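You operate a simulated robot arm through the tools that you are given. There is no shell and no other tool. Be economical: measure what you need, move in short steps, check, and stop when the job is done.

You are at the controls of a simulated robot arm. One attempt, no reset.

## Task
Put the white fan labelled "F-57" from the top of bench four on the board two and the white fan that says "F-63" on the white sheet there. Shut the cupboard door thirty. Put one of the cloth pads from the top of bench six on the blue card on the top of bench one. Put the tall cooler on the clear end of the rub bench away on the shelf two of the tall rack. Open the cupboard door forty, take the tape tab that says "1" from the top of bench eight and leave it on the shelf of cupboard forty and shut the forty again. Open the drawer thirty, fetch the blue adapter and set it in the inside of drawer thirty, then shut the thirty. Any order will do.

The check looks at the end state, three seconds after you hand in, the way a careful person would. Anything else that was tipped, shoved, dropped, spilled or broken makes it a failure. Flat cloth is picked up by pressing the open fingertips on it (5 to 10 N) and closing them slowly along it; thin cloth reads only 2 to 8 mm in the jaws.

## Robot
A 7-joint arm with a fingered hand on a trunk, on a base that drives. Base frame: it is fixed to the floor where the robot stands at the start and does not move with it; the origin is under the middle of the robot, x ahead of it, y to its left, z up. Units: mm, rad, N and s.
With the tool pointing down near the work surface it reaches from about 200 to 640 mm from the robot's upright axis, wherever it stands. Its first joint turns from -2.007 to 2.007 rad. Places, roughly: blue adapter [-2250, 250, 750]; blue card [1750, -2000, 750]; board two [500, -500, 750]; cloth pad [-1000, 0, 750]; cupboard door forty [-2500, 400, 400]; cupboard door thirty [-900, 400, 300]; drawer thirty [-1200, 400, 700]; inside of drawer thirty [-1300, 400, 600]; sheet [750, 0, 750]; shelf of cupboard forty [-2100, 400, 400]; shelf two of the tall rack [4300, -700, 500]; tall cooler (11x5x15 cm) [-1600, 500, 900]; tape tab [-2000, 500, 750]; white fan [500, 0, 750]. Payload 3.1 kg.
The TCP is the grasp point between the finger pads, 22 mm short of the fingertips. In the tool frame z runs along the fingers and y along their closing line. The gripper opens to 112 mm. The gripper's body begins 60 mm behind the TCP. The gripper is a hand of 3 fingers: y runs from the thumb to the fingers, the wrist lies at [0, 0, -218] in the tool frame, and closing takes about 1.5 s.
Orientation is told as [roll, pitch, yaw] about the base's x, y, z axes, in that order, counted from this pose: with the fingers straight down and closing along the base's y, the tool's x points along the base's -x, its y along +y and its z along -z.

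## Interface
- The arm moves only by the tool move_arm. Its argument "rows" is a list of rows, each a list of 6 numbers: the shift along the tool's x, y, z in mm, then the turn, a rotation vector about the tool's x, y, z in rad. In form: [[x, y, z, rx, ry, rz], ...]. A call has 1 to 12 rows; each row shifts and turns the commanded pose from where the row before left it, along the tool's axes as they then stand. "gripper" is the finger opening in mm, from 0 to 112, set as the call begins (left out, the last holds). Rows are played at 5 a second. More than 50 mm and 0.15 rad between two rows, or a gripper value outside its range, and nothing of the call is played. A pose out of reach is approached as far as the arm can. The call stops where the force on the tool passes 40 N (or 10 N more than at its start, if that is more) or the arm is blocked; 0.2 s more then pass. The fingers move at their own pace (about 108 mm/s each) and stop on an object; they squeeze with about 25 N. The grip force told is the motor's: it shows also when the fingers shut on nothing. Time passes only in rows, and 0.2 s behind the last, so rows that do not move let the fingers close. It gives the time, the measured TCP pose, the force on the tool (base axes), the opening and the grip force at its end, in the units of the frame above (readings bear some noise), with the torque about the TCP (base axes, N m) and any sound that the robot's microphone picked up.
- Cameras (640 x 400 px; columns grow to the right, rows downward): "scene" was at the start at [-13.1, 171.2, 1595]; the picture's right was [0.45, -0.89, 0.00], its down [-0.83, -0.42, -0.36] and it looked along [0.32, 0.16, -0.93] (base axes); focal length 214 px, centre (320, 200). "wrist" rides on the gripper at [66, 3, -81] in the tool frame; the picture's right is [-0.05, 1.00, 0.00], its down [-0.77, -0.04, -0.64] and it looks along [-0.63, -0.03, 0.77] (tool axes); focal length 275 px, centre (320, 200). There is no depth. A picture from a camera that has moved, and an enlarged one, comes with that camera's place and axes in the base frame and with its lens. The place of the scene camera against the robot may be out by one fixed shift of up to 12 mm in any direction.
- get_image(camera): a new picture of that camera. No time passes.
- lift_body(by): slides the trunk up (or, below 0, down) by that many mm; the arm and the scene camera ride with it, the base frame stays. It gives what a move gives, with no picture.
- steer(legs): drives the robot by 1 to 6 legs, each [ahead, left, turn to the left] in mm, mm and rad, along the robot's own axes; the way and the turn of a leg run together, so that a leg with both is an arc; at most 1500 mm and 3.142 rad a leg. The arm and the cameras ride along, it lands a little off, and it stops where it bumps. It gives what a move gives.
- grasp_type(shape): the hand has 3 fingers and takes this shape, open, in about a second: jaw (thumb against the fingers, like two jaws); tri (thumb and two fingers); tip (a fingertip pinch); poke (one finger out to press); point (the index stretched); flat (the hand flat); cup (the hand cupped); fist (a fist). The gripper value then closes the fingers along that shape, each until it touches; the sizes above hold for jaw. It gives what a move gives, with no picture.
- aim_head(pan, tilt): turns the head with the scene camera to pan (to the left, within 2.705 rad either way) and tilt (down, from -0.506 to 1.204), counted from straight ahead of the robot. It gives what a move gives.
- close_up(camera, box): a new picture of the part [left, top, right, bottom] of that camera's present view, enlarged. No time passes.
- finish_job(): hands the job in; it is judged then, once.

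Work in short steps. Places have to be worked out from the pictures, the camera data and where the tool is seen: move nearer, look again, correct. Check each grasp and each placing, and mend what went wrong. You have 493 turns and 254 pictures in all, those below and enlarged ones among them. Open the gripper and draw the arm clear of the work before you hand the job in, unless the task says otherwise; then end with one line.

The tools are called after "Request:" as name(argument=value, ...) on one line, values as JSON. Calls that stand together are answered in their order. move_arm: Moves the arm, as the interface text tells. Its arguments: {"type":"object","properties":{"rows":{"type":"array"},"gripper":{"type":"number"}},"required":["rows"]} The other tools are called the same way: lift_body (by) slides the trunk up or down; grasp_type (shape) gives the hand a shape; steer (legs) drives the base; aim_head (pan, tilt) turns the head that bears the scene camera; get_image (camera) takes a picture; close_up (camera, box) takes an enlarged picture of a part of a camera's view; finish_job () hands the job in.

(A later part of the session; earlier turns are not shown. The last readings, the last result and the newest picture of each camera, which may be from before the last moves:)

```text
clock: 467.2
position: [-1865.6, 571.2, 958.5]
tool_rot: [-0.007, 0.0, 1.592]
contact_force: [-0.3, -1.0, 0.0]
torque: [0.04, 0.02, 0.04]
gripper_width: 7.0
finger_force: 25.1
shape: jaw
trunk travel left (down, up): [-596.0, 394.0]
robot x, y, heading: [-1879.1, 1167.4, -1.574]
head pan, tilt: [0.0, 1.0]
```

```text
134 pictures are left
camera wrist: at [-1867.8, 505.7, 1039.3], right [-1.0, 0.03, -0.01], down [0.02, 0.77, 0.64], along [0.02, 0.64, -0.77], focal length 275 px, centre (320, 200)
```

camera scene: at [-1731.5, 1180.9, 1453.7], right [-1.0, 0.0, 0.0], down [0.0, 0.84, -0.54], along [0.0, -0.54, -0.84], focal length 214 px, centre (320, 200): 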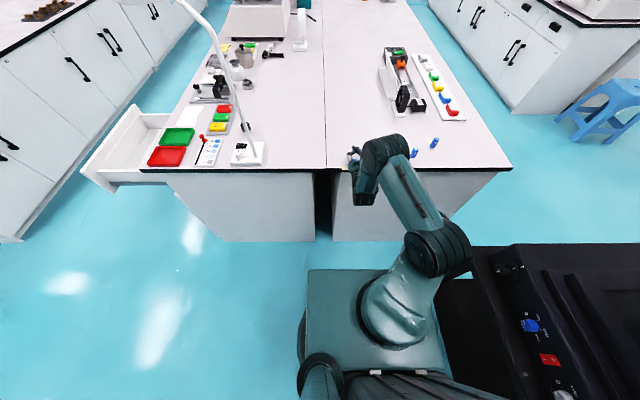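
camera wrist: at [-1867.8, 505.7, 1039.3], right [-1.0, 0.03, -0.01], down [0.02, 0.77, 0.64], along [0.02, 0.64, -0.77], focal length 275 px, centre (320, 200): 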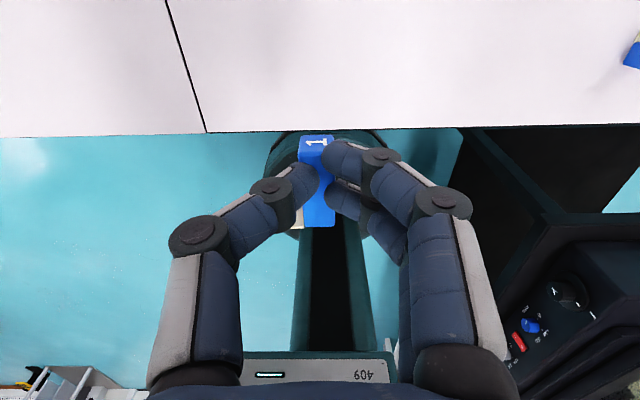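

Held firmly. Now retract and drive down the aisle toward the far end; look ahead midway.

Request:
move_arm(rows=[[-45, 0, 0, 0, 0, 0], [-45, 0, 0, 0, 0, 0], [-45, 0, 0, 0, 0, 0]])

Request:
steer(legs=[[-400, 0, 0], [0, 1480, 0], [0, 220, 0], [1500, 0, 0], [1500, 0, 0], [1500, 0, 0]])

Request:
aim_head(pan=-0.4, tilt=0.45)

Request:
get_image(camera="scene")

```text
clock: 468.1
position: [-1869.6, 708.3, 957.4]
tool_rot: [-0.006, 0.003, 1.59]
contact_force: [0.3, -0.2, 0.5]
torque: [-0.03, 0.0, 0.01]
gripper_width: 6.9
finger_force: 25.2
shape: jaw
trunk travel left (down, up): [-596.0, 394.0]
robot x, y, heading: [-1879.8, 1166.0, -1.574]
head pan, tilt: [0.0, 1.0]
```

```text
clock: 499.8
position: [-230.5, -3386.0, 957.7]
tool_rot: [-0.006, 0.0, 1.572]
contact_force: [0.0, 0.1, -0.2]
torque: [0.01, 0.02, 0.0]
gripper_width: 6.9
finger_force: 25.2
shape: jaw
trunk travel left (down, up): [-596.0, 394.0]
robot x, y, heading: [-231.8, -2923.9, -1.599]
head pan, tilt: [0.0, 1.0]
```

```text
clock: 500.8
position: [-229.9, -3386.9, 957.1]
tool_rot: [-0.007, 0.002, 1.57]
contact_force: [-0.3, 0.9, -0.4]
torque: [0.0, 0.01, -0.05]
gripper_width: 6.7
finger_force: 25.4
shape: jaw
trunk travel left (down, up): [-596.0, 394.0]
robot x, y, heading: [-235.2, -2926.4, -1.596]
head pan, tilt: [-0.4, 0.45]
```

```text
133 pictures are left
camera scene: at [-118.9, -2959.7, 1499.1], right [-0.91, 0.41, 0.0], down [0.18, 0.4, -0.9], along [-0.37, -0.82, -0.44], focal length 214 px, centre (320, 200)
```

scene: 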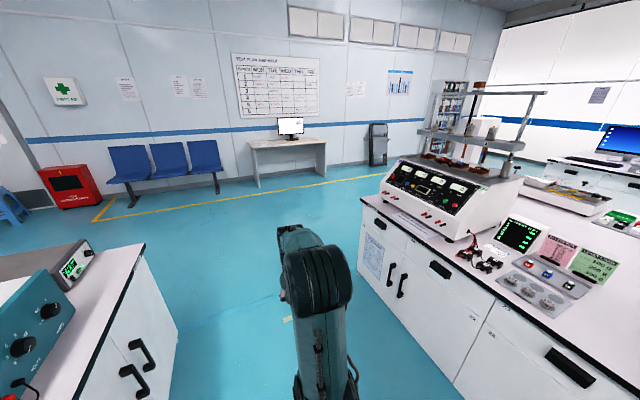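

Far end at y≈-4200 with open floor beyond. Continue round the end.

Request:
steer(legs=[[1500, 0, 0.027], [500, 0, 0], [0, -1500, 0], [0, -700, 0]])

Request:
aim_head(pan=-2.4, tilt=0.45)

Request:
get_image(camera="scene")

```text
clock: 521.2
position: [-2445.1, -5357.1, 956.9]
tool_rot: [-0.008, 0.0, 1.587]
contact_force: [-0.4, 0.0, 0.4]
torque: [-0.04, 0.0, 0.02]
gripper_width: 7.0
finger_force: 25.0
shape: jaw
trunk travel left (down, up): [-596.0, 394.0]
robot x, y, heading: [-2457.7, -4893.6, -1.58]
head pan, tilt: [-0.4, 0.45]
```

```text
clock: 523.1
position: [-2445.6, -5356.3, 957.3]
tool_rot: [-0.006, -0.002, 1.585]
contact_force: [1.1, -0.3, 0.2]
torque: [0.03, -0.01, -0.06]
gripper_width: 7.1
finger_force: 24.8
shape: jaw
trunk travel left (down, up): [-596.0, 394.0]
robot x, y, heading: [-2453.9, -4895.0, -1.578]
head pan, tilt: [-2.4, 0.45]
```

```text
132 pictures are left
camera scene: at [-2365.5, -4774.4, 1499.2], right [0.74, 0.67, 0.0], down [0.29, -0.32, -0.9], along [-0.6, 0.67, -0.44], focal length 214 px, centre (320, 200)
```

scene: 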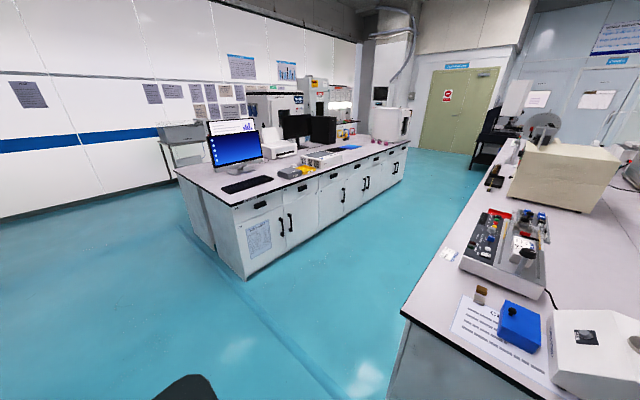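

Back aisle is clear. Go to x≈-3150 and up to y≈0, then face the bench (+x).

Request:
steer(legs=[[0, -700, 0], [-1500, 0, 0], [-1500, 0, 0], [-1500, 0, 0], [-500, 0, 0]])

Request:
steer(legs=[[0, 0, 1.57]])

Request:
aim_head(pan=0, tilt=0.6)

Request:
get_image(camera="scene")

```text
clock: 550.5
position: [-3148.9, -345.1, 958.1]
tool_rot: [-0.007, 0.001, 1.598]
contact_force: [0.3, 0.3, 1.0]
torque: [0.01, 0.02, 0.01]
gripper_width: 7.1
finger_force: 25.3
shape: jaw
trunk travel left (down, up): [-596.0, 394.0]
robot x, y, heading: [-3164.5, 116.4, -1.567]
head pan, tilt: [-2.4, 0.45]
```

```text
clock: 554.8
position: [-2702.5, 131.2, 958.0]
tool_rot: [-0.006, 0.0, -3.112]
contact_force: [-0.2, 0.9, 0.6]
torque: [0.02, -0.04, 0.04]
gripper_width: 6.9
finger_force: 25.0
shape: jaw
trunk travel left (down, up): [-596.0, 394.0]
robot x, y, heading: [-3167.1, 113.5, 0.003]
head pan, tilt: [-2.4, 0.45]
```

```text
clock: 557.0
position: [-2703.2, 130.9, 957.0]
tool_rot: [-0.005, 0.0, -3.113]
contact_force: [0.1, -0.2, -0.1]
torque: [0.03, -0.01, -0.02]
gripper_width: 6.7
finger_force: 25.0
shape: jaw
trunk travel left (down, up): [-596.0, 394.0]
robot x, y, heading: [-3162.5, 113.9, 0.005]
head pan, tilt: [0.0, 0.6]
```

```text
131 pictures are left
camera scene: at [-3139.9, 261.6, 1485.6], right [0.01, -1.0, 0.0], down [-0.56, 0.0, -0.83], along [0.83, 0.0, -0.56], focal length 214 px, centre (320, 200)
```

scene: 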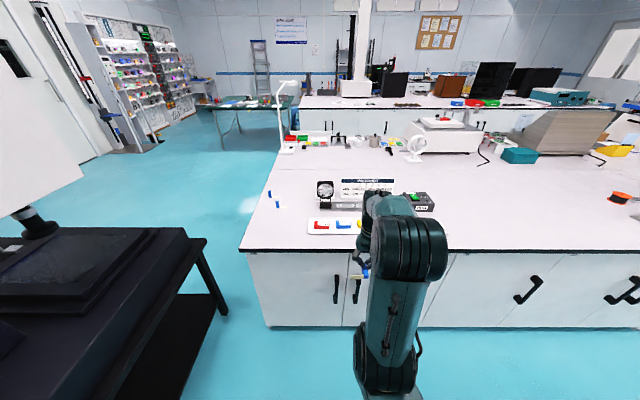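

Zoom on the cupboard doors and the adapter tray.

Request:
close_up(camera="scene", box=[230, 170, 470, 340])

```text
2.35 times, centred on (350, 255) of scene
camera zoom: at [-3139.9, 261.6, 1485.6], right [0.01, -1.0, 0.0], down [-0.56, 0.0, -0.83], along [0.83, 0.0, -0.56], focal length 505 px, centre (249, 71)
```

zoom: 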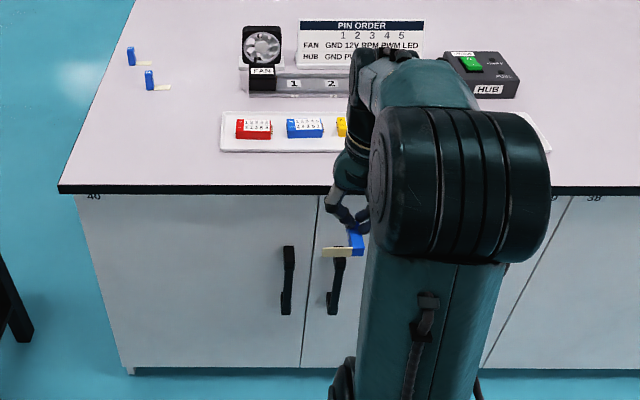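

Cupboard 40 is the left door: hinge at y≈590, handle at y≈195. The strip of bench in front of the adapter tray (x −2512…−2411) is free: I put the tab down there temporarily at ≈(-2460,100).

Request:
steer(legs=[[150, 0, 0]])

Request:
move_arm(rows=[[31, 10, 0, 0, 0, 0], [31, 10, 0, 0, 0, 0], [31, 10, 0, 0, 0, 0]])

Request:
get_image(camera="wrist")

```text
clock: 558.4
position: [-2551.9, 131.0, 957.2]
tool_rot: [-0.008, -0.001, -3.113]
contact_force: [0.3, 0.0, 0.4]
torque: [-0.01, 0.0, 0.04]
gripper_width: 6.9
finger_force: 24.8
shape: jaw
trunk travel left (down, up): [-596.0, 394.0]
robot x, y, heading: [-3013.1, 115.2, 0.003]
head pan, tilt: [0.0, 0.6]
```

```text
clock: 559.2
position: [-2456.7, 104.2, 957.2]
tool_rot: [-0.007, -0.002, -3.112]
contact_force: [0.1, 0.2, -0.7]
torque: [-0.01, 0.0, -0.01]
gripper_width: 6.8
finger_force: 24.9
shape: jaw
trunk travel left (down, up): [-596.0, 394.0]
robot x, y, heading: [-3009.0, 113.5, 0.004]
head pan, tilt: [0.0, 0.6]
```

```text
129 pictures are left
camera wrist: at [-2389.9, 103.3, 1037.2], right [-0.02, -1.0, -0.01], down [-0.77, 0.01, 0.64], along [-0.64, 0.02, -0.77], focal length 275 px, centre (320, 200)
```

wrist: 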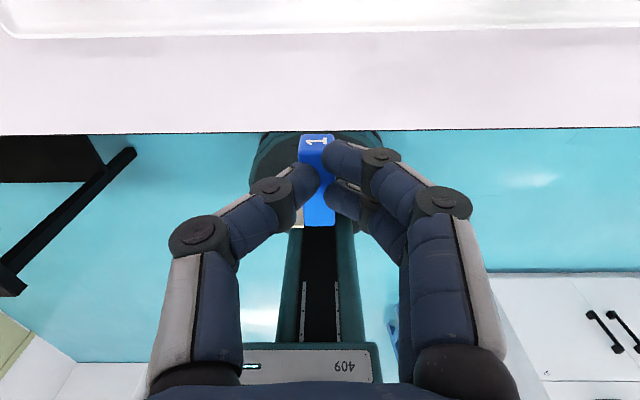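

Fits in the strip. Lower to rest and release.

Request:
move_arm(rows=[[0, 0, 45, 0, 0, 0], [0, 0, 45, 0, 0, 0], [0, 0, 20, 0, 0, 0], [0, 0, 6, 0, 0, 0], [0, 0, 0, 0, 0, 0]])

Request:
move_arm(rows=[[0, 0, 2, 0, 0, 0], [0, 0, 2, 0, 0, 0], [0, 0, 0, 0, 0, 0]])

```text
clock: 560.4
position: [-2458.5, 105.3, 841.9]
tool_rot: [-0.008, 0.0, -3.112]
contact_force: [-0.2, -0.2, -0.4]
torque: [-0.01, 0.0, -0.02]
gripper_width: 6.6
finger_force: 25.0
shape: jaw
trunk travel left (down, up): [-596.0, 394.0]
robot x, y, heading: [-3015.1, 115.0, 0.008]
head pan, tilt: [0.0, 0.6]
```

```text
clock: 561.2
position: [-2458.4, 105.1, 837.4]
tool_rot: [-0.008, -0.002, -3.111]
contact_force: [0.8, -0.5, 2.5]
torque: [-0.01, 0.02, -0.03]
gripper_width: 6.7
finger_force: 24.8
shape: jaw
trunk travel left (down, up): [-596.0, 394.0]
robot x, y, heading: [-3010.6, 117.1, 0.007]
head pan, tilt: [0.0, 0.6]
```

Resting. Release and lift.

Request:
move_arm(rows=[[0, 0, 0, 0, 0, 0], [0, 0, 0, 0, 0, 0], [0, 0, 0, 0, 0, 0]], gripper=50)

Request:
move_arm(rows=[[0, 0, -20, 0, 0, 0], [0, 0, -40, 0, 0, 0], [0, 0, -45, 0, 0, 0], [0, 0, -45, 0, 0, 0]])

Request:
get_image(camera="wrist")

```text
clock: 562.0
position: [-2457.9, 106.4, 836.6]
tool_rot: [-0.007, 0.0, -3.111]
contact_force: [0.1, -0.7, 0.1]
torque: [-0.01, 0.03, -0.02]
gripper_width: 49.2
finger_force: 0.1
shape: jaw
trunk travel left (down, up): [-596.0, 394.0]
robot x, y, heading: [-3012.5, 116.2, 0.004]
head pan, tilt: [0.0, 0.6]
```

```text
clock: 563.0
position: [-2457.9, 106.1, 988.2]
tool_rot: [-0.007, 0.0, -3.114]
contact_force: [-0.6, -1.1, 1.1]
torque: [0.01, 0.0, -0.03]
gripper_width: 49.1
finger_force: 0.0
shape: jaw
trunk travel left (down, up): [-596.0, 394.0]
robot x, y, heading: [-3012.6, 114.4, 0.005]
head pan, tilt: [0.0, 0.6]
```

```text
128 pictures are left
camera wrist: at [-2391.1, 103.4, 1068.2], right [-0.02, -1.0, -0.01], down [-0.77, 0.01, 0.64], along [-0.64, 0.02, -0.77], focal length 275 px, centre (320, 200)
```

wrist: 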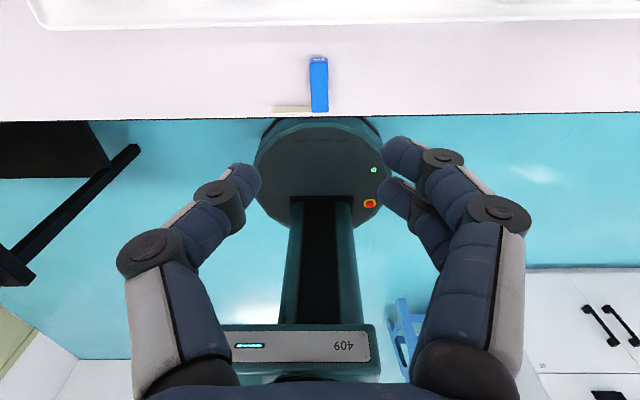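

Tab is resting safely. Now prepare for the door: back off 200, pitch the hand horizontal, lower it to handle height.

Request:
steer(legs=[[-200, 0, 0]])

Request:
move_arm(rows=[[0, 0, 0, 0, 0.1428, 0], [0, 0, 0, 0, 0.1428, 0], [0, 0, 0, 0, 0.1428, 0], [0, 0, 0, 0, 0.1428, 0], [0, 0, 0, 0, 0.1428, 0], [0, 0, 0, 0, 0.1428, 0], [0, 0, 0, 0, 0.1428, 0], [0, 0, 0, 0, 0.1428, 0], [0, 0, 0, 0, 0.1428, 0], [0, 0, 0, 0, 0.1428, 0], [0, 0, 0, 0, 0.1428, 0]], gripper=70)

Request:
lift_body(by=-400)

Request:
get_image(camera="wrist")

Request:
get_image(camera="scene")

```text
clock: 564.6
position: [-2659.4, 103.2, 987.6]
tool_rot: [-0.009, 0.002, -3.113]
contact_force: [0.1, -0.4, -0.5]
torque: [0.0, -0.02, 0.02]
gripper_width: 49.3
finger_force: 0.1
shape: jaw
trunk travel left (down, up): [-596.0, 394.0]
robot x, y, heading: [-3212.5, 117.2, 0.002]
head pan, tilt: [0.0, 0.6]
```

```text
clock: 567.0
position: [-2659.4, 102.7, 986.8]
tool_rot: [-1.505, 1.562, 1.665]
contact_force: [0.3, -0.4, -0.4]
torque: [-0.02, -0.01, 0.02]
gripper_width: 69.8
finger_force: 0.0
shape: jaw
trunk travel left (down, up): [-596.0, 394.0]
robot x, y, heading: [-3217.0, 117.2, -0.001]
head pan, tilt: [0.0, 0.6]
```

```text
clock: 570.8
position: [-2659.9, 102.3, 586.6]
tool_rot: [-1.541, 1.564, 1.628]
contact_force: [0.3, -0.3, -0.5]
torque: [0.0, -0.01, 0.03]
gripper_width: 69.5
finger_force: 0.0
shape: jaw
trunk travel left (down, up): [-196.0, 794.0]
robot x, y, heading: [-3216.3, 114.1, 0.003]
head pan, tilt: [0.0, 0.6]
```

```text
127 pictures are left
camera wrist: at [-2738.9, 97.7, 653.4], right [0.03, -1.0, -0.05], down [-0.64, 0.02, -0.77], along [0.77, 0.06, -0.64], focal length 275 px, centre (320, 200)
```

wrist: 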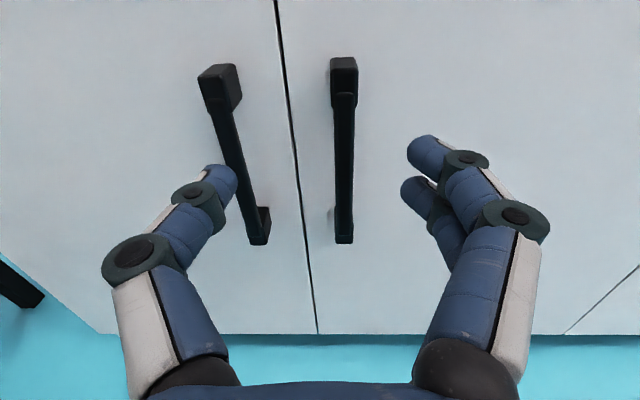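

```text
126 pictures are left
camera scene: at [-3190.5, 261.4, 1085.7], right [0.0, -1.0, 0.0], down [-0.56, 0.0, -0.83], along [0.83, 0.0, -0.56], focal length 214 px, centre (320, 200)
```

scene: 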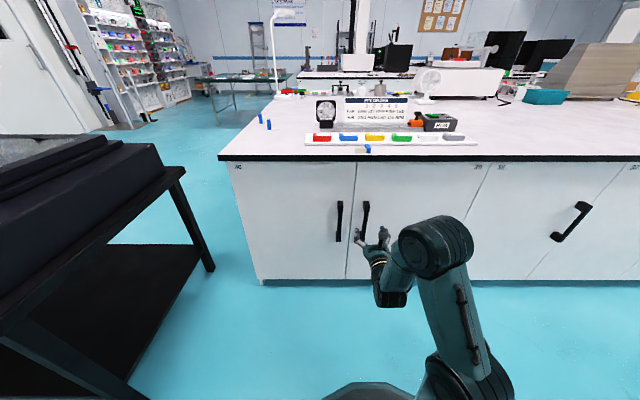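

Zoom in on the handle from the scene camera to pin down its height.

Request:
close_up(camera="scene", box=[290, 150, 410, 290])

```text
2.86 times, centred on (350, 220) of scene
camera zoom: at [-3190.5, 261.4, 1085.7], right [0.0, -1.0, 0.0], down [-0.56, 0.0, -0.83], along [0.83, 0.0, -0.56], focal length 613 px, centre (234, 143)
```

zoom: 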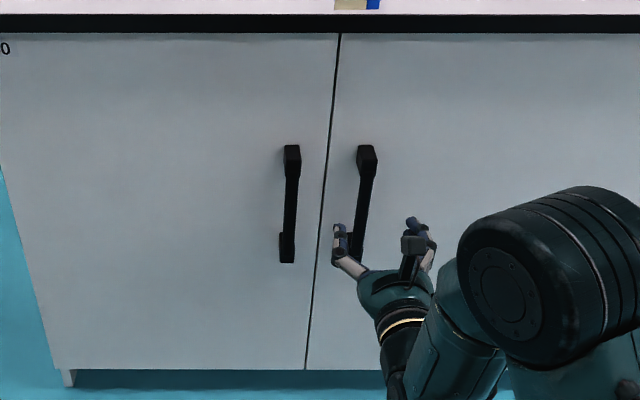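

Handle of door 40 ≈ y 176, z 440–610, x≈-2545. Move laterally and to z≈545, then check.

Request:
move_arm(rows=[[-21, -35, 0, 0, 0, 0], [-21, -34, 0, 0, 0, 0], [0, 0, 30, 0, 0, 0], [0, 0, 30, 0, 0, 0]])

Request:
get_image(camera="wrist")

```text
clock: 571.8
position: [-2599.4, 173.8, 546.3]
tool_rot: [-1.535, 1.563, 1.635]
contact_force: [0.6, 0.0, -0.6]
torque: [-0.02, 0.01, -0.02]
gripper_width: 69.8
finger_force: 0.1
shape: jaw
trunk travel left (down, up): [-196.0, 794.0]
robot x, y, heading: [-3215.3, 117.6, -0.001]
head pan, tilt: [0.0, 0.6]
```

```text
124 pictures are left
camera wrist: at [-2679.3, 168.6, 612.2], right [0.03, -1.0, -0.05], down [-0.64, 0.02, -0.77], along [0.77, 0.06, -0.64], focal length 275 px, centre (320, 200)
```

wrist: 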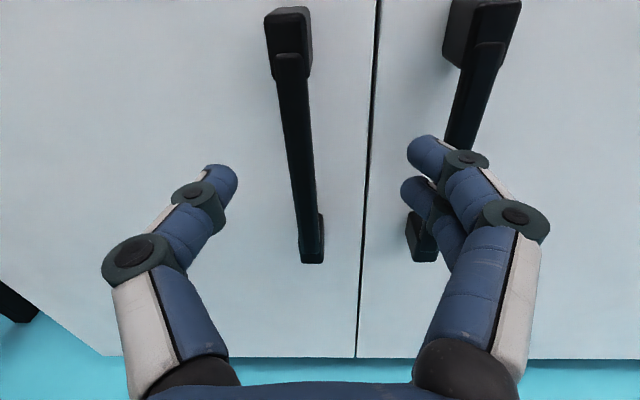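

Bar is ~9 mm left of centre. Shift, narrow to 50 mm, advance 55 mm.

Request:
move_arm(rows=[[0, -9, 0, 0, 0, 0], [0, 0, 0, 0, 0, 0], [0, 0, 18, 0, 0, 0], [0, 0, 18, 0, 0, 0], [0, 0, 16, 0, 0, 0]], gripper=50)

Request:
get_image(camera="wrist")

```text
clock: 573.0
position: [-2549.7, 185.4, 544.7]
tool_rot: [-1.545, 1.564, 1.625]
contact_force: [0.9, -0.2, 0.3]
torque: [0.02, -0.02, -0.01]
gripper_width: 50.3
finger_force: 0.0
shape: jaw
trunk travel left (down, up): [-196.0, 794.0]
robot x, y, heading: [-3219.6, 117.7, 0.0]
head pan, tilt: [0.0, 0.6]
```

```text
123 pictures are left
camera wrist: at [-2629.2, 179.1, 611.7], right [0.03, -1.0, -0.05], down [-0.64, 0.02, -0.77], along [0.77, 0.06, -0.64], focal length 275 px, centre (320, 200)
```

wrist: 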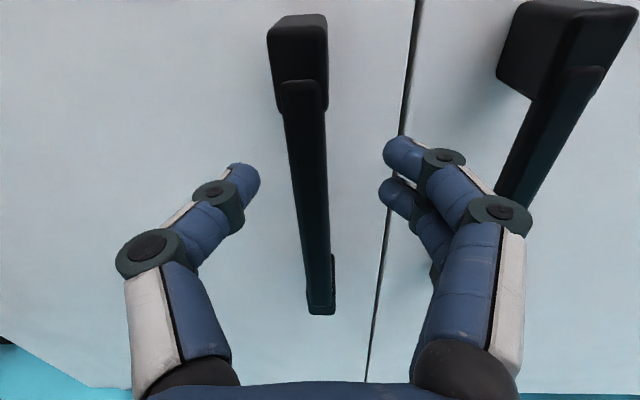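

Triangulation puts the bar at x≈-2515. Drive ahead 32 mm, then close.

Request:
steer(legs=[[32, 0, 0]])

Request:
get_image(camera="wrist")

```text
clock: 573.8
position: [-2517.6, 185.0, 546.8]
tool_rot: [-1.544, 1.563, 1.624]
contact_force: [0.6, -0.7, -0.1]
torque: [0.04, -0.01, 0.02]
gripper_width: 50.3
finger_force: 0.1
shape: jaw
trunk travel left (down, up): [-196.0, 794.0]
robot x, y, heading: [-3183.5, 115.8, 0.004]
head pan, tilt: [0.0, 0.6]
```

```text
122 pictures are left
camera wrist: at [-2596.8, 179.0, 611.7], right [0.03, -1.0, -0.05], down [-0.64, 0.02, -0.77], along [0.77, 0.06, -0.64], focal length 275 px, centre (320, 200)
```

wrist: 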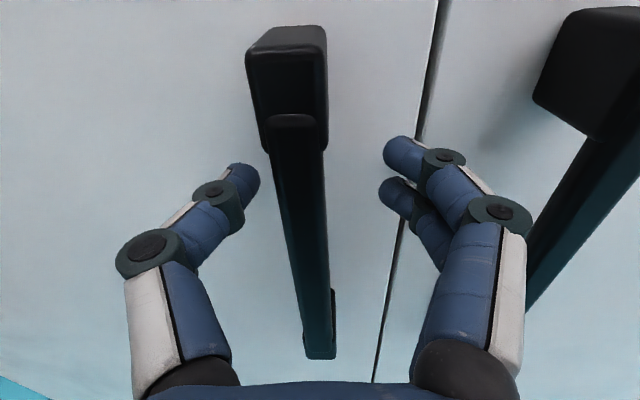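

Request:
move_arm(rows=[[0, -2, 0, 0, 0, 0], [0, 0, 0, 0, 0, 0], [0, 0, 0, 0, 0, 0], [0, 0, 0, 0, 0, 0], [0, 0, 0, 0, 0, 0]], gripper=0)

Request:
get_image(camera="wrist")

```text
clock: 575.0
position: [-2516.4, 187.6, 545.9]
tool_rot: [-1.526, 1.563, 1.645]
contact_force: [3.1, 5.5, -0.3]
torque: [-0.01, 0.01, -0.02]
gripper_width: 0.0
finger_force: 24.6
shape: jaw
trunk travel left (down, up): [-196.0, 794.0]
robot x, y, heading: [-3183.0, 115.5, 0.004]
head pan, tilt: [0.0, 0.6]
```

```text
121 pictures are left
camera wrist: at [-2596.8, 181.8, 611.6], right [0.03, -1.0, -0.05], down [-0.64, 0.02, -0.77], along [0.77, 0.06, -0.64], focal length 275 px, centre (320, 200)
```

wrist: 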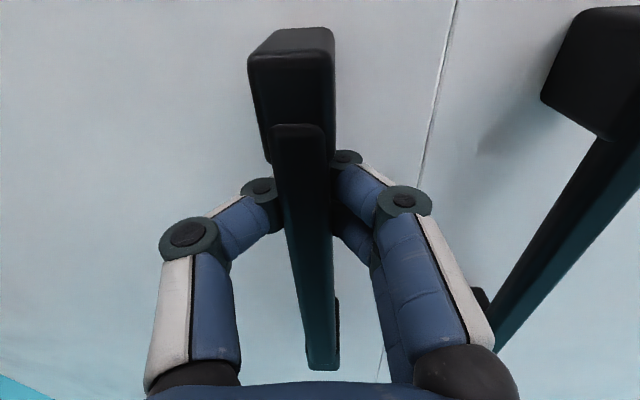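

The fingers are hooked round the bar. Pull the door along its arc by moving the base back in three legs.

Request:
steer(legs=[[-83, 14, 0], [-78, 32, 0], [-65, 42, 0]])

Request:
get_image(camera="wrist")

Request:
get_image(camera="scene")

```text
clock: 577.5
position: [-2741.9, 274.9, 544.2]
tool_rot: [-1.546, 1.565, 1.625]
contact_force: [22.6, 27.5, 3.1]
torque: [0.09, 0.03, -0.65]
gripper_width: 0.0
finger_force: 25.3
shape: jaw
trunk travel left (down, up): [-196.0, 794.0]
robot x, y, heading: [-3410.1, 202.2, 0.004]
head pan, tilt: [0.0, 0.6]
```

```text
120 pictures are left
camera wrist: at [-2821.9, 271.0, 611.1], right [0.03, -1.0, -0.05], down [-0.64, 0.02, -0.77], along [0.77, 0.06, -0.64], focal length 275 px, centre (320, 200)
```

wrist: 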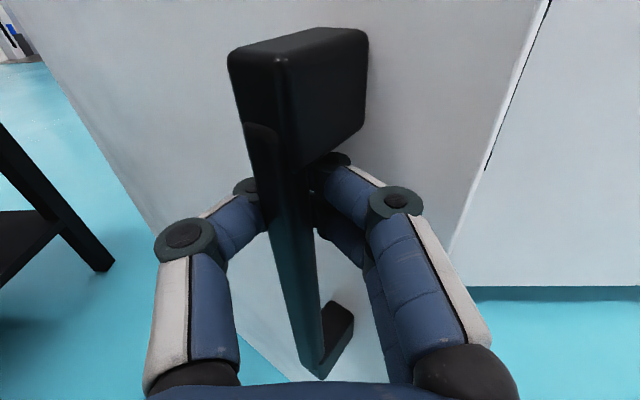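

```text
119 pictures are left
camera scene: at [-3381.9, 351.4, 1085.3], right [0.0, -1.0, 0.0], down [-0.57, 0.0, -0.82], along [0.82, 0.0, -0.57], focal length 214 px, centre (320, 200)
```

scene: 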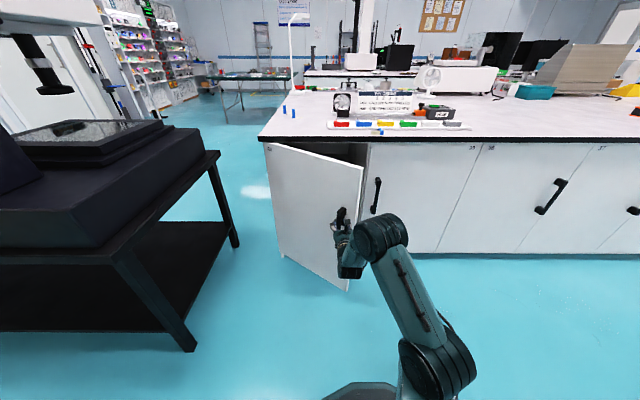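

Door is ~38° open. Release the handle and withdraw.

Request:
move_arm(rows=[[0, 0, 0, 0, 0, 0], [0, 0, 0, 0, 0, 0], [0, 0, 0, 0, 0, 0], [0, 0, 0, 0, 0, 0]], gripper=70)

Request:
steer(legs=[[-120, 0, 0]])

Request:
get_image(camera="wrist")

```text
clock: 578.5
position: [-2741.9, 274.4, 544.8]
tool_rot: [-1.78, 1.563, 1.395]
contact_force: [0.4, -0.8, 0.0]
torque: [0.0, 0.02, -0.01]
gripper_width: 70.0
finger_force: 0.1
shape: jaw
trunk travel left (down, up): [-196.0, 794.0]
robot x, y, heading: [-3410.9, 204.1, 0.006]
head pan, tilt: [0.0, 0.6]
```

```text
clock: 579.7
position: [-2862.1, 275.0, 545.5]
tool_rot: [-1.77, 1.563, 1.403]
contact_force: [0.7, -0.6, -0.6]
torque: [0.02, -0.01, 0.01]
gripper_width: 69.8
finger_force: 0.1
shape: jaw
trunk travel left (down, up): [-196.0, 794.0]
robot x, y, heading: [-3527.8, 203.2, 0.006]
head pan, tilt: [0.0, 0.6]
```

```text
118 pictures are left
camera wrist: at [-2942.8, 269.4, 612.2], right [0.03, -1.0, -0.05], down [-0.64, 0.02, -0.77], along [0.77, 0.06, -0.63], focal length 275 px, centre (320, 200)
```

wrist: 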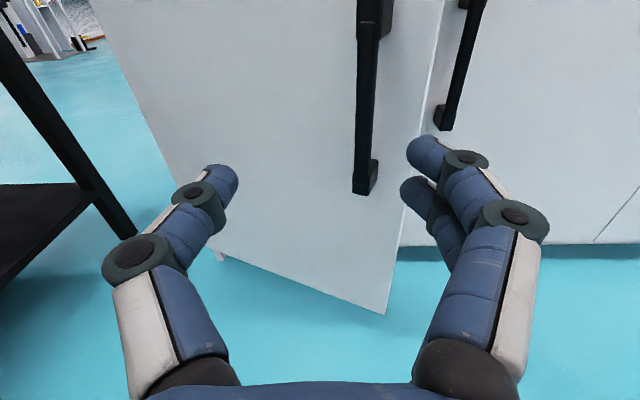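

Door tip at ≈(-2683,185), ~26° open. I'll put the hand to the right of the tip and sweep left (+y) to push the door wide open.

Request:
move_arm(rows=[[0, 0, 0, 0, 0, 0], [0, 0, 0, 0, 0, 0], [0, 0, 0, 0, 0, 0], [0, 0, 0, 0, 0, 0]], gripper=0)

Request:
steer(legs=[[0, -190, 0], [190, 0, 0]])

Request:
get_image(camera="wrist")

Request:
get_image(camera="scene")

```text
clock: 580.7
position: [-2862.7, 275.7, 545.8]
tool_rot: [-1.783, 1.563, 1.389]
contact_force: [-0.1, 0.6, 0.7]
torque: [0.02, 0.0, 0.03]
gripper_width: 0.1
finger_force: 24.6
shape: jaw
trunk travel left (down, up): [-196.0, 794.0]
robot x, y, heading: [-3529.7, 203.7, 0.007]
head pan, tilt: [0.0, 0.6]
```

```text
clock: 583.4
position: [-2671.0, 85.7, 546.3]
tool_rot: [-1.79, 1.563, 1.385]
contact_force: [0.5, -0.4, -0.8]
torque: [0.01, 0.01, 0.01]
gripper_width: 0.1
finger_force: 25.2
shape: jaw
trunk travel left (down, up): [-196.0, 794.0]
robot x, y, heading: [-3337.3, 11.9, 0.004]
head pan, tilt: [0.0, 0.6]
```

```text
117 pictures are left
camera wrist: at [-2750.8, 80.5, 612.2], right [0.03, -1.0, -0.05], down [-0.64, 0.02, -0.77], along [0.77, 0.06, -0.63], focal length 275 px, centre (320, 200)
```

wrist: 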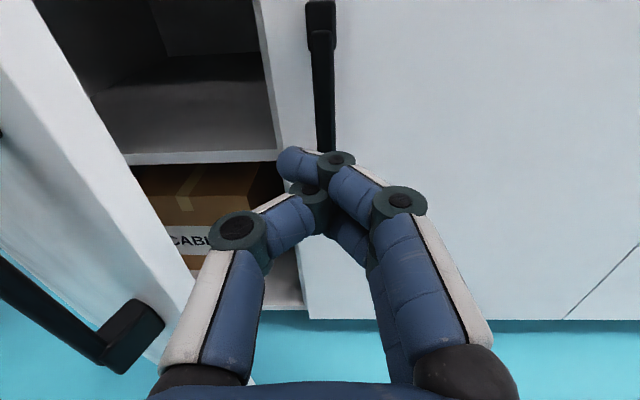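

```text
116 pictures are left
camera scene: at [-3311.7, 159.3, 1085.6], right [0.01, -1.0, 0.0], down [-0.56, 0.0, -0.83], along [0.83, 0.0, -0.56], focal length 214 px, centre (320, 200)
```

scene: 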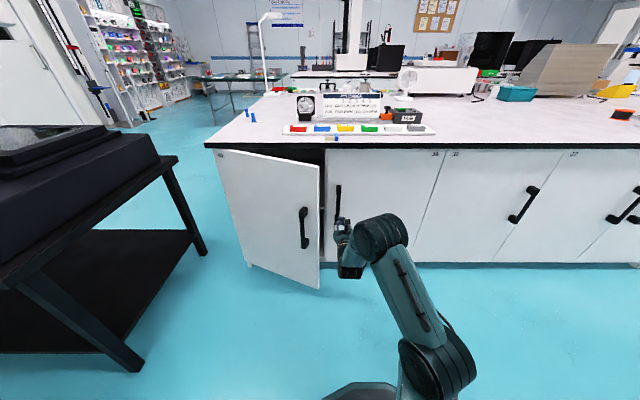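

I see the shelf (z≈450) inside. Sweep left to push the door open.

Request:
steer(legs=[[0, 200, 0]])

Request:
steer(legs=[[0, 160, 0]])

Request:
get_image(camera="wrist")

Request:
get_image(camera="scene")

```text
clock: 584.6
position: [-2670.6, 164.0, 544.7]
tool_rot: [-1.464, 1.561, 1.659]
contact_force: [-3.0, -11.0, 3.2]
torque: [0.01, -0.03, -0.16]
gripper_width: 0.0
finger_force: 25.2
shape: jaw
trunk travel left (down, up): [-196.0, 794.0]
robot x, y, heading: [-3342.9, 116.9, -0.0]
head pan, tilt: [0.0, 0.6]
stopped in leg 1: the force on the tool passed its limit at 55 N (the readings are from after the stop); the commanded pose is now the measured one
```

```text
clock: 585.5
position: [-2670.9, 164.5, 545.1]
tool_rot: [-1.355, 1.556, 1.719]
contact_force: [-3.8, -10.2, 3.4]
torque: [0.05, -0.07, -0.13]
gripper_width: 0.0
finger_force: 25.3
shape: jaw
trunk travel left (down, up): [-196.0, 794.0]
robot x, y, heading: [-3339.7, 134.6, -0.008]
head pan, tilt: [0.0, 0.6]
stopped in leg 1: the force on the tool passed its limit at 54 N (the readings are from after the stop); the commanded pose is now the measured one
```

```text
115 pictures are left
camera wrist: at [-2750.4, 166.9, 611.1], right [-0.07, -1.0, -0.06], down [-0.63, 0.09, -0.77], along [0.77, -0.01, -0.64], focal length 275 px, centre (320, 200)
```

wrist: 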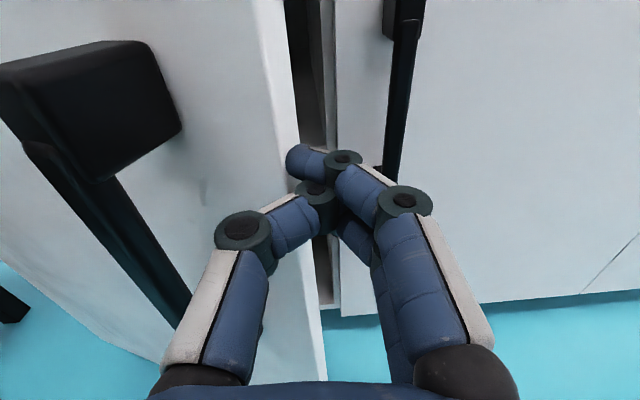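

```text
114 pictures are left
camera scene: at [-3312.7, 280.7, 1085.8], right [-0.01, -1.0, 0.0], down [-0.56, 0.0, -0.83], along [0.83, 0.0, -0.56], focal length 214 px, centre (320, 200)
```

scene: 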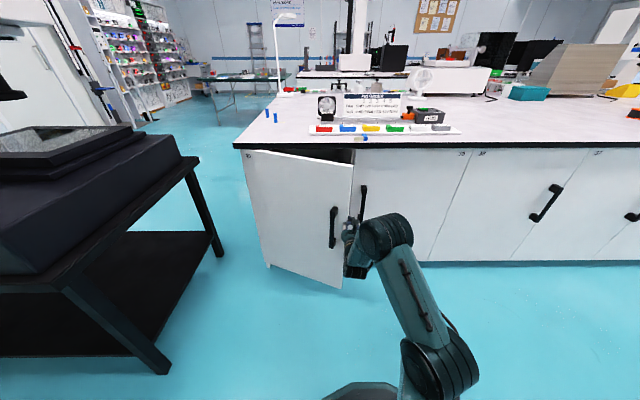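

The hand jams on the door edge. Instead I'll yaw the hand ~45° left, slip it behind the door edge, and pull the door outward. First step back right.

Request:
steer(legs=[[0, -80, 0.008]])

Request:
move_arm(rows=[[0, 0, 0, 0.13, 0, 0], [0, 0, 0, 0.13, 0, 0], [0, 0, 0, 0.13, 0, 0], [0, 0, 0, 0.13, 0, 0], [0, 0, 0, 0.13, 0, 0], [0, 0, 0, 0.13, 0, 0]])

Request:
get_image(camera="wrist")

```text
clock: 586.5
position: [-2670.4, 93.3, 544.2]
tool_rot: [-1.189, 1.558, 1.9]
contact_force: [1.0, 0.2, -1.0]
torque: [-0.02, 0.02, 0.0]
gripper_width: 0.1
finger_force: 25.1
shape: jaw
trunk travel left (down, up): [-196.0, 794.0]
robot x, y, heading: [-3339.5, 60.6, 0.003]
head pan, tilt: [0.0, 0.6]
```

```text
clock: 587.9
position: [-2671.1, 92.9, 543.8]
tool_rot: [-1.944, 1.56, 1.93]
contact_force: [0.5, 0.0, 0.1]
torque: [0.04, -0.02, -0.01]
gripper_width: 0.0
finger_force: 25.3
shape: jaw
trunk travel left (down, up): [-196.0, 794.0]
robot x, y, heading: [-3339.0, 54.1, 0.003]
head pan, tilt: [0.0, 0.6]
```

```text
113 pictures are left
camera wrist: at [-2727.8, 37.5, 609.5], right [0.67, -0.74, -0.06], down [-0.5, -0.39, -0.77], along [0.55, 0.55, -0.63], focal length 275 px, centre (320, 200)
```

wrist: 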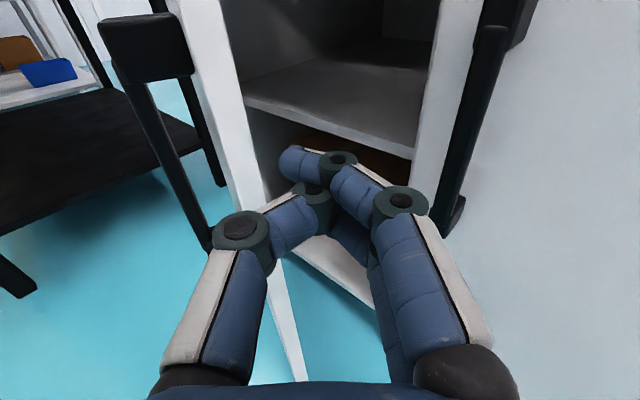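

The hand now points into the gap between door edge and frame. Advance 110 mm.

Request:
move_arm(rows=[[0, 0, 28, 0, 0, 0], [0, 0, 28, 0, 0, 0], [0, 0, 28, 0, 0, 0], [0, 0, 26, 0, 0, 0]])

Request:
get_image(camera="wrist")

```text
clock: 588.9
position: [-2588.7, 167.1, 543.4]
tool_rot: [-1.964, 1.56, 1.906]
contact_force: [0.4, 0.7, 0.3]
torque: [0.01, 0.03, 0.01]
gripper_width: 0.0
finger_force: 24.7
shape: jaw
trunk travel left (down, up): [-196.0, 794.0]
robot x, y, heading: [-3340.0, 51.8, 0.002]
head pan, tilt: [0.0, 0.6]
```

```text
112 pictures are left
camera wrist: at [-2646.2, 111.2, 609.3], right [0.67, -0.74, -0.06], down [-0.5, -0.39, -0.77], along [0.55, 0.54, -0.63], focal length 275 px, centre (320, 200)
```

wrist: 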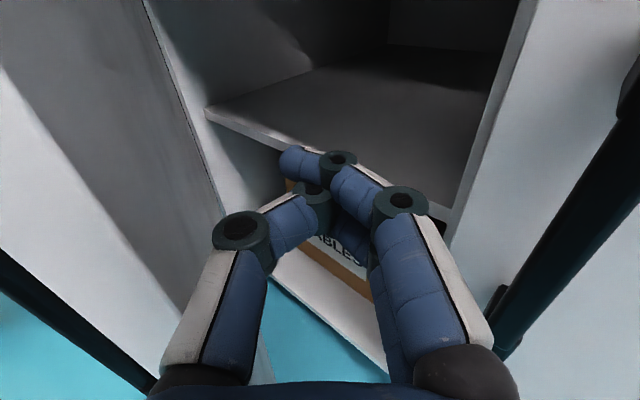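

Pull the door open with base moves back-left.

Request:
steer(legs=[[-120, 40, 0], [-100, 100, 0]])

Request:
get_image(camera="wrist")

Request:
get_image(camera="scene")

```text
clock: 591.1
position: [-2810.7, 309.5, 543.3]
tool_rot: [-1.971, 1.56, 1.906]
contact_force: [0.2, -0.1, 0.6]
torque: [0.01, 0.03, -0.03]
gripper_width: 0.0
finger_force: 25.3
shape: jaw
trunk travel left (down, up): [-196.0, 794.0]
robot x, y, heading: [-3559.2, 194.6, 0.006]
head pan, tilt: [0.0, 0.6]
```

```text
111 pictures are left
camera wrist: at [-2867.8, 252.5, 609.3], right [0.67, -0.74, -0.06], down [-0.5, -0.39, -0.77], along [0.55, 0.55, -0.63], focal length 275 px, centre (320, 200)
```

wrist: 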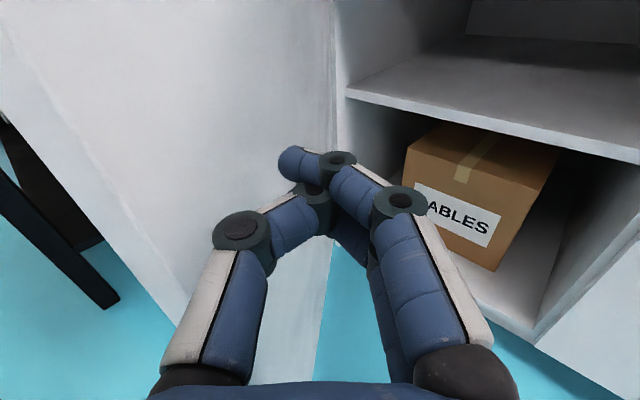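

```text
110 pictures are left
camera scene: at [-3534.7, 341.0, 1085.6], right [0.01, -1.0, 0.0], down [-0.57, 0.0, -0.82], along [0.82, 0.0, -0.57], focal length 214 px, centre (320, 200)
```

scene: 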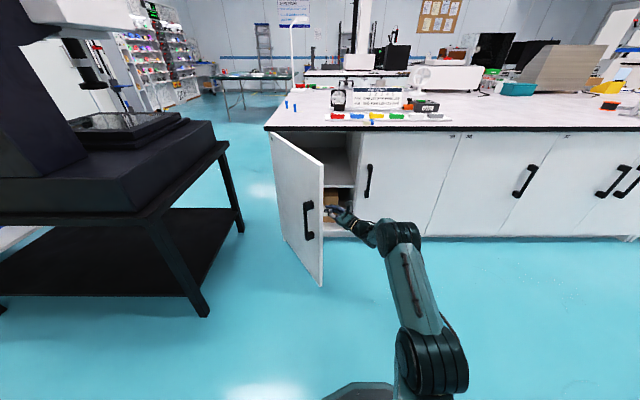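

Door ~55° open. Continue pushing to the left.

Request:
steer(legs=[[-30, 160, 0]])

Request:
get_image(camera="scene")

```text
clock: 592.6
position: [-2842.4, 469.2, 543.5]
tool_rot: [-1.975, 1.558, 1.898]
contact_force: [-0.4, 0.1, 0.9]
torque: [0.0, 0.02, 0.0]
gripper_width: 0.0
finger_force: 25.0
shape: jaw
trunk travel left (down, up): [-196.0, 794.0]
robot x, y, heading: [-3591.9, 359.9, 0.004]
head pan, tilt: [0.0, 0.6]
```

```text
109 pictures are left
camera scene: at [-3565.7, 501.2, 1085.6], right [0.01, -1.0, 0.0], down [-0.57, 0.0, -0.82], along [0.82, 0.0, -0.57], focal length 214 px, centre (320, 200)
```

scene: 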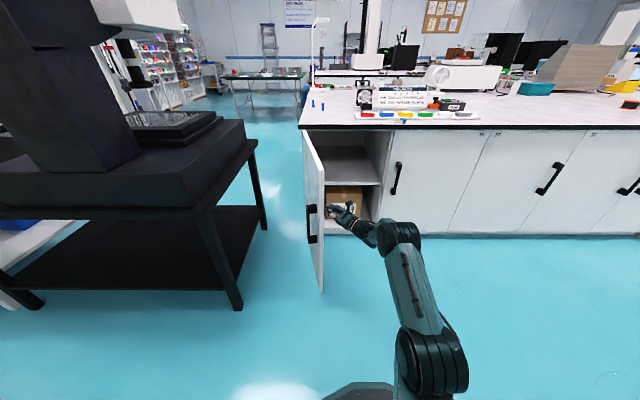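

Door 40 is now ~85° open. Go back for the tab: move right, straighten, raise and pitch the hand down.

Request:
steer(legs=[[0, -260, 0]])

Request:
move_arm(rows=[[0, 0, 0, -0.13, 0, 0], [0, 0, 0, -0.13, 0, 0], [0, 0, 0, -0.13, 0, 0], [0, 0, 0, -0.13, 0, 0], [0, 0, 0, -0.13, 0, 0], [0, 0, 0, -0.08, 0, 0], [0, 30, -45, 0, 0, 0], [0, 30, -45, 0, 0, 0], [0, 20, -45, 0, 0, 0], [0, 0, -45, 0, 0, 0]])

Request:
lift_body(by=400)

Request:
move_arm(rows=[[0, 0, 0, 0, -0.1428, 0], [0, 0, 0, 0, -0.1428, 0], [0, 0, 0, 0, -0.1428, 0], [0, 0, 0, 0, -0.1428, 0], [0, 0, 0, 0, -0.1428, 0], [0, 0, 0, 0, -0.1428, 0], [0, 0, 0, 0, -0.1428, 0], [0, 0, 0, 0, -0.1428, 0], [0, 0, 0, 0, -0.1428, 0], [0, 0, 0, 0, -0.1428, 0], [0, 0, 0, 0, -0.1428, 0]], gripper=50)

```text
clock: 594.4
position: [-2840.5, 212.2, 543.7]
tool_rot: [-1.974, 1.559, 1.903]
contact_force: [-0.5, -0.1, -0.4]
torque: [0.04, -0.02, 0.01]
gripper_width: 0.2
finger_force: 24.9
shape: jaw
trunk travel left (down, up): [-196.0, 794.0]
robot x, y, heading: [-3593.3, 99.3, 0.005]
head pan, tilt: [0.0, 0.6]
```

```text
refused: row 7 steps farther than a row can; nothing moved
```

```text
clock: 598.2
position: [-2840.2, 213.1, 942.5]
tool_rot: [-1.97, 1.56, 1.907]
contact_force: [-0.4, -0.1, -0.4]
torque: [0.05, -0.05, 0.01]
gripper_width: 0.0
finger_force: 24.4
shape: jaw
trunk travel left (down, up): [-596.0, 394.0]
robot x, y, heading: [-3585.2, 96.6, 0.01]
head pan, tilt: [0.0, 0.6]
```

```text
clock: 600.6
position: [-3016.1, 168.9, 891.5]
tool_rot: [-0.011, 0.576, -2.415]
contact_force: [-0.2, -0.2, 0.1]
torque: [0.01, 0.04, 0.03]
gripper_width: 49.7
finger_force: 0.0
shape: jaw
out of reach, approached as far as the arm can: row 5, 6, 7, 8, 9, 10, 11
trunk travel left (down, up): [-596.0, 394.0]
robot x, y, heading: [-3588.6, 95.4, 0.009]
head pan, tilt: [0.0, 0.6]
```

Finish levelling the tool and correct its yaw.

Request:
move_arm(rows=[[0, 0, 0, 0, -0.144, 0], [0, 0, 0, 0, -0.144, 0], [0, 0, 0, 0, -0.144, 0], [0, 0, 0, 0, -0.144, 0], [0, 0, 0, 0, 0, 0.139], [0, 0, 0, 0, 0, 0.139], [0, 0, 0, 0, 0, 0.139], [0, 0, 0, 0, 0, 0.139], [0, 0, 0, 0, 0, 0.139]])

Request:
get_image(camera="wrist")

```text
clock: 602.6
position: [-3115.6, 144.9, 853.5]
tool_rot: [-0.34, 0.416, -3.108]
contact_force: [0.5, 0.5, -0.4]
torque: [-0.03, -0.02, -0.02]
gripper_width: 50.0
finger_force: 0.1
shape: jaw
out of reach, approached as far as the arm can: row 1, 2, 3, 4, 5, 6, 7, 8, 9
trunk travel left (down, up): [-596.0, 394.0]
robot x, y, heading: [-3588.0, 91.1, 0.002]
head pan, tilt: [0.0, 0.6]
```

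```text
108 pictures are left
camera wrist: at [-3083.8, 117.0, 949.3], right [0.12, -0.94, -0.32], down [-0.95, -0.21, 0.25], along [-0.3, 0.28, -0.91], focal length 275 px, centre (320, 200)
```

wrist: 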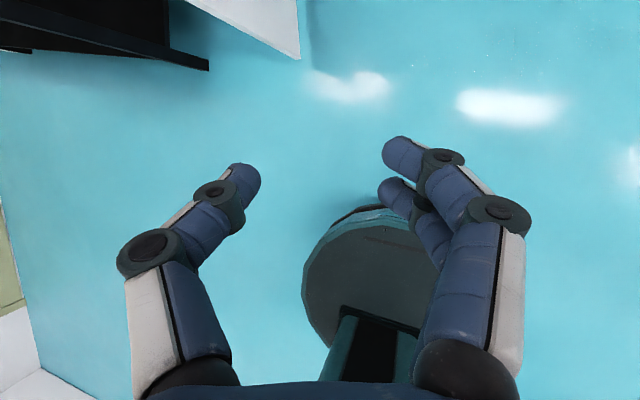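

The arm is drifting in an awkward configuration. Apply the exact correction while moving up.

Request:
move_arm(rows=[[0, 0, -35, 0, 0, 0], [0, 0, -35, 0, 0, 0], [0, 0, -20, -0.085, -0.104, 0], [0, 0, -20, -0.085, -0.104, 0], [0, 0, 0, -0.085, -0.104, 0], [0, 0, 0, -0.085, -0.104, 0]])

```text
clock: 604.0
position: [-3182.3, 123.8, 783.2]
tool_rot: [-0.122, 0.154, -3.052]
contact_force: [0.6, 0.2, 0.0]
torque: [-0.02, -0.02, 0.0]
gripper_width: 49.8
finger_force: 0.1
shape: jaw
out of reach, approached as far as the arm can: row 1, 2, 3, 4, 5, 6
trunk travel left (down, up): [-596.0, 394.0]
robot x, y, heading: [-3587.1, 98.2, 0.009]
head pan, tilt: [0.0, 0.6]
```

Request:
move_arm(rows=[[0, 0, 0, -0.061, -0.077, 0.03], [0, 0, 0, -0.061, -0.077, 0.03], [0, 0, -20, 0, 0, 0], [0, 0, -20, 0, 0, 0], [0, 0, -20, 0, 0, 0]])

```text
clock: 605.2
position: [-3174.6, 109.2, 811.8]
tool_rot: [0.057, 0.03, -3.104]
contact_force: [-0.1, -0.2, -0.3]
torque: [0.0, -0.03, -0.02]
gripper_width: 49.7
finger_force: 0.1
shape: jaw
out of reach, approached as far as the arm can: row 1, 2, 3, 4
trunk travel left (down, up): [-596.0, 394.0]
robot x, y, heading: [-3589.9, 97.5, 0.011]
head pan, tilt: [0.0, 0.6]
```

Getting out of the bad configuration; continue up.

Request:
move_arm(rows=[[0, 0, -30, 0.03, -0.015, 0], [0, 0, -30, 0.027, -0.015, 0], [0, 0, -30, 0, 0, 0], [0, 0, -30, 0, 0, 0], [0, 0, -30, 0, 0, 0]])

```text
clock: 606.5
position: [-3176.3, 112.3, 962.8]
tool_rot: [0.001, 0.001, -3.105]
contact_force: [-0.5, -0.4, 0.0]
torque: [0.0, 0.03, -0.01]
gripper_width: 49.6
finger_force: 0.0
shape: jaw
trunk travel left (down, up): [-596.0, 394.0]
robot x, y, heading: [-3588.8, 96.1, 0.009]
head pan, tilt: [0.0, 0.6]
```

Restored to tool-down. Drive ahead to the tab.

Request:
steer(legs=[[570, 0, -0.008]])

Request:
move_arm(rows=[[47, 0, 0, 0, 0, 0], [47, 0, 0, 0, 0, 0], [47, 0, 0, 0, 0, 0]])

Request:
get_image(camera="wrist")

```text
clock: 609.7
position: [-2610.1, 110.3, 960.2]
tool_rot: [-0.001, -0.001, -3.112]
contact_force: [0.2, -0.6, 0.7]
torque: [0.01, 0.0, 0.02]
gripper_width: 49.6
finger_force: 0.0
shape: jaw
trunk travel left (down, up): [-596.0, 394.0]
robot x, y, heading: [-3018.9, 98.0, -0.001]
head pan, tilt: [0.0, 0.6]
```

```text
clock: 610.5
position: [-2467.0, 114.3, 961.2]
tool_rot: [0.001, -0.002, -3.112]
contact_force: [0.3, -0.4, -0.2]
torque: [0.0, 0.05, 0.03]
gripper_width: 49.9
finger_force: 0.0
shape: jaw
trunk travel left (down, up): [-596.0, 394.0]
robot x, y, heading: [-3019.6, 97.4, 0.002]
head pan, tilt: [0.0, 0.6]
```

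```text
107 pictures are left
camera wrist: at [-2400.7, 115.0, 1041.2], right [-0.02, -1.0, 0.0], down [-0.77, 0.01, 0.64], along [-0.64, 0.01, -0.77], focal length 275 px, centre (320, 200)
```

wrist: 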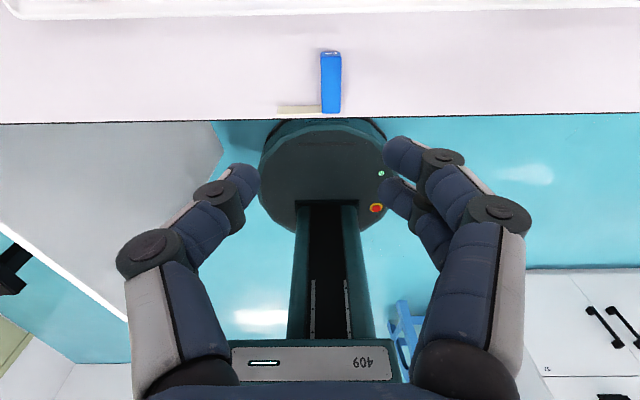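

Block spans x −2488…−2444 at y≈108. Align, descend to 837, grasp as before.

Request:
move_arm(rows=[[9, 7, 0, 0, 0, 0], [0, 0, 45, 0, 0, 0], [0, 0, 45, 0, 0, 0], [0, 0, 20, 0, 0, 0]])

Request:
get_image(camera="wrist")

```text
clock: 611.5
position: [-2459.6, 108.4, 851.3]
tool_rot: [0.002, 0.002, -3.113]
contact_force: [-0.1, 0.3, 0.0]
torque: [0.0, -0.02, 0.01]
gripper_width: 49.7
finger_force: 0.1
shape: jaw
trunk travel left (down, up): [-596.0, 394.0]
robot x, y, heading: [-3025.3, 95.4, 0.003]
head pan, tilt: [0.0, 0.6]
```

```text
106 pictures are left
camera wrist: at [-2392.9, 108.6, 932.0], right [-0.02, -1.0, 0.0], down [-0.77, 0.01, 0.63], along [-0.63, 0.01, -0.77], focal length 275 px, centre (320, 200)
```

wrist: 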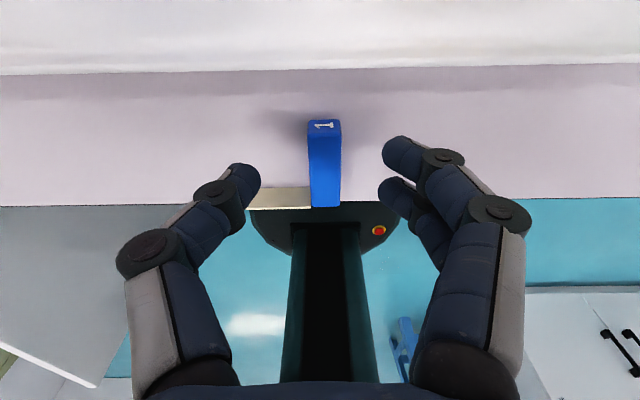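

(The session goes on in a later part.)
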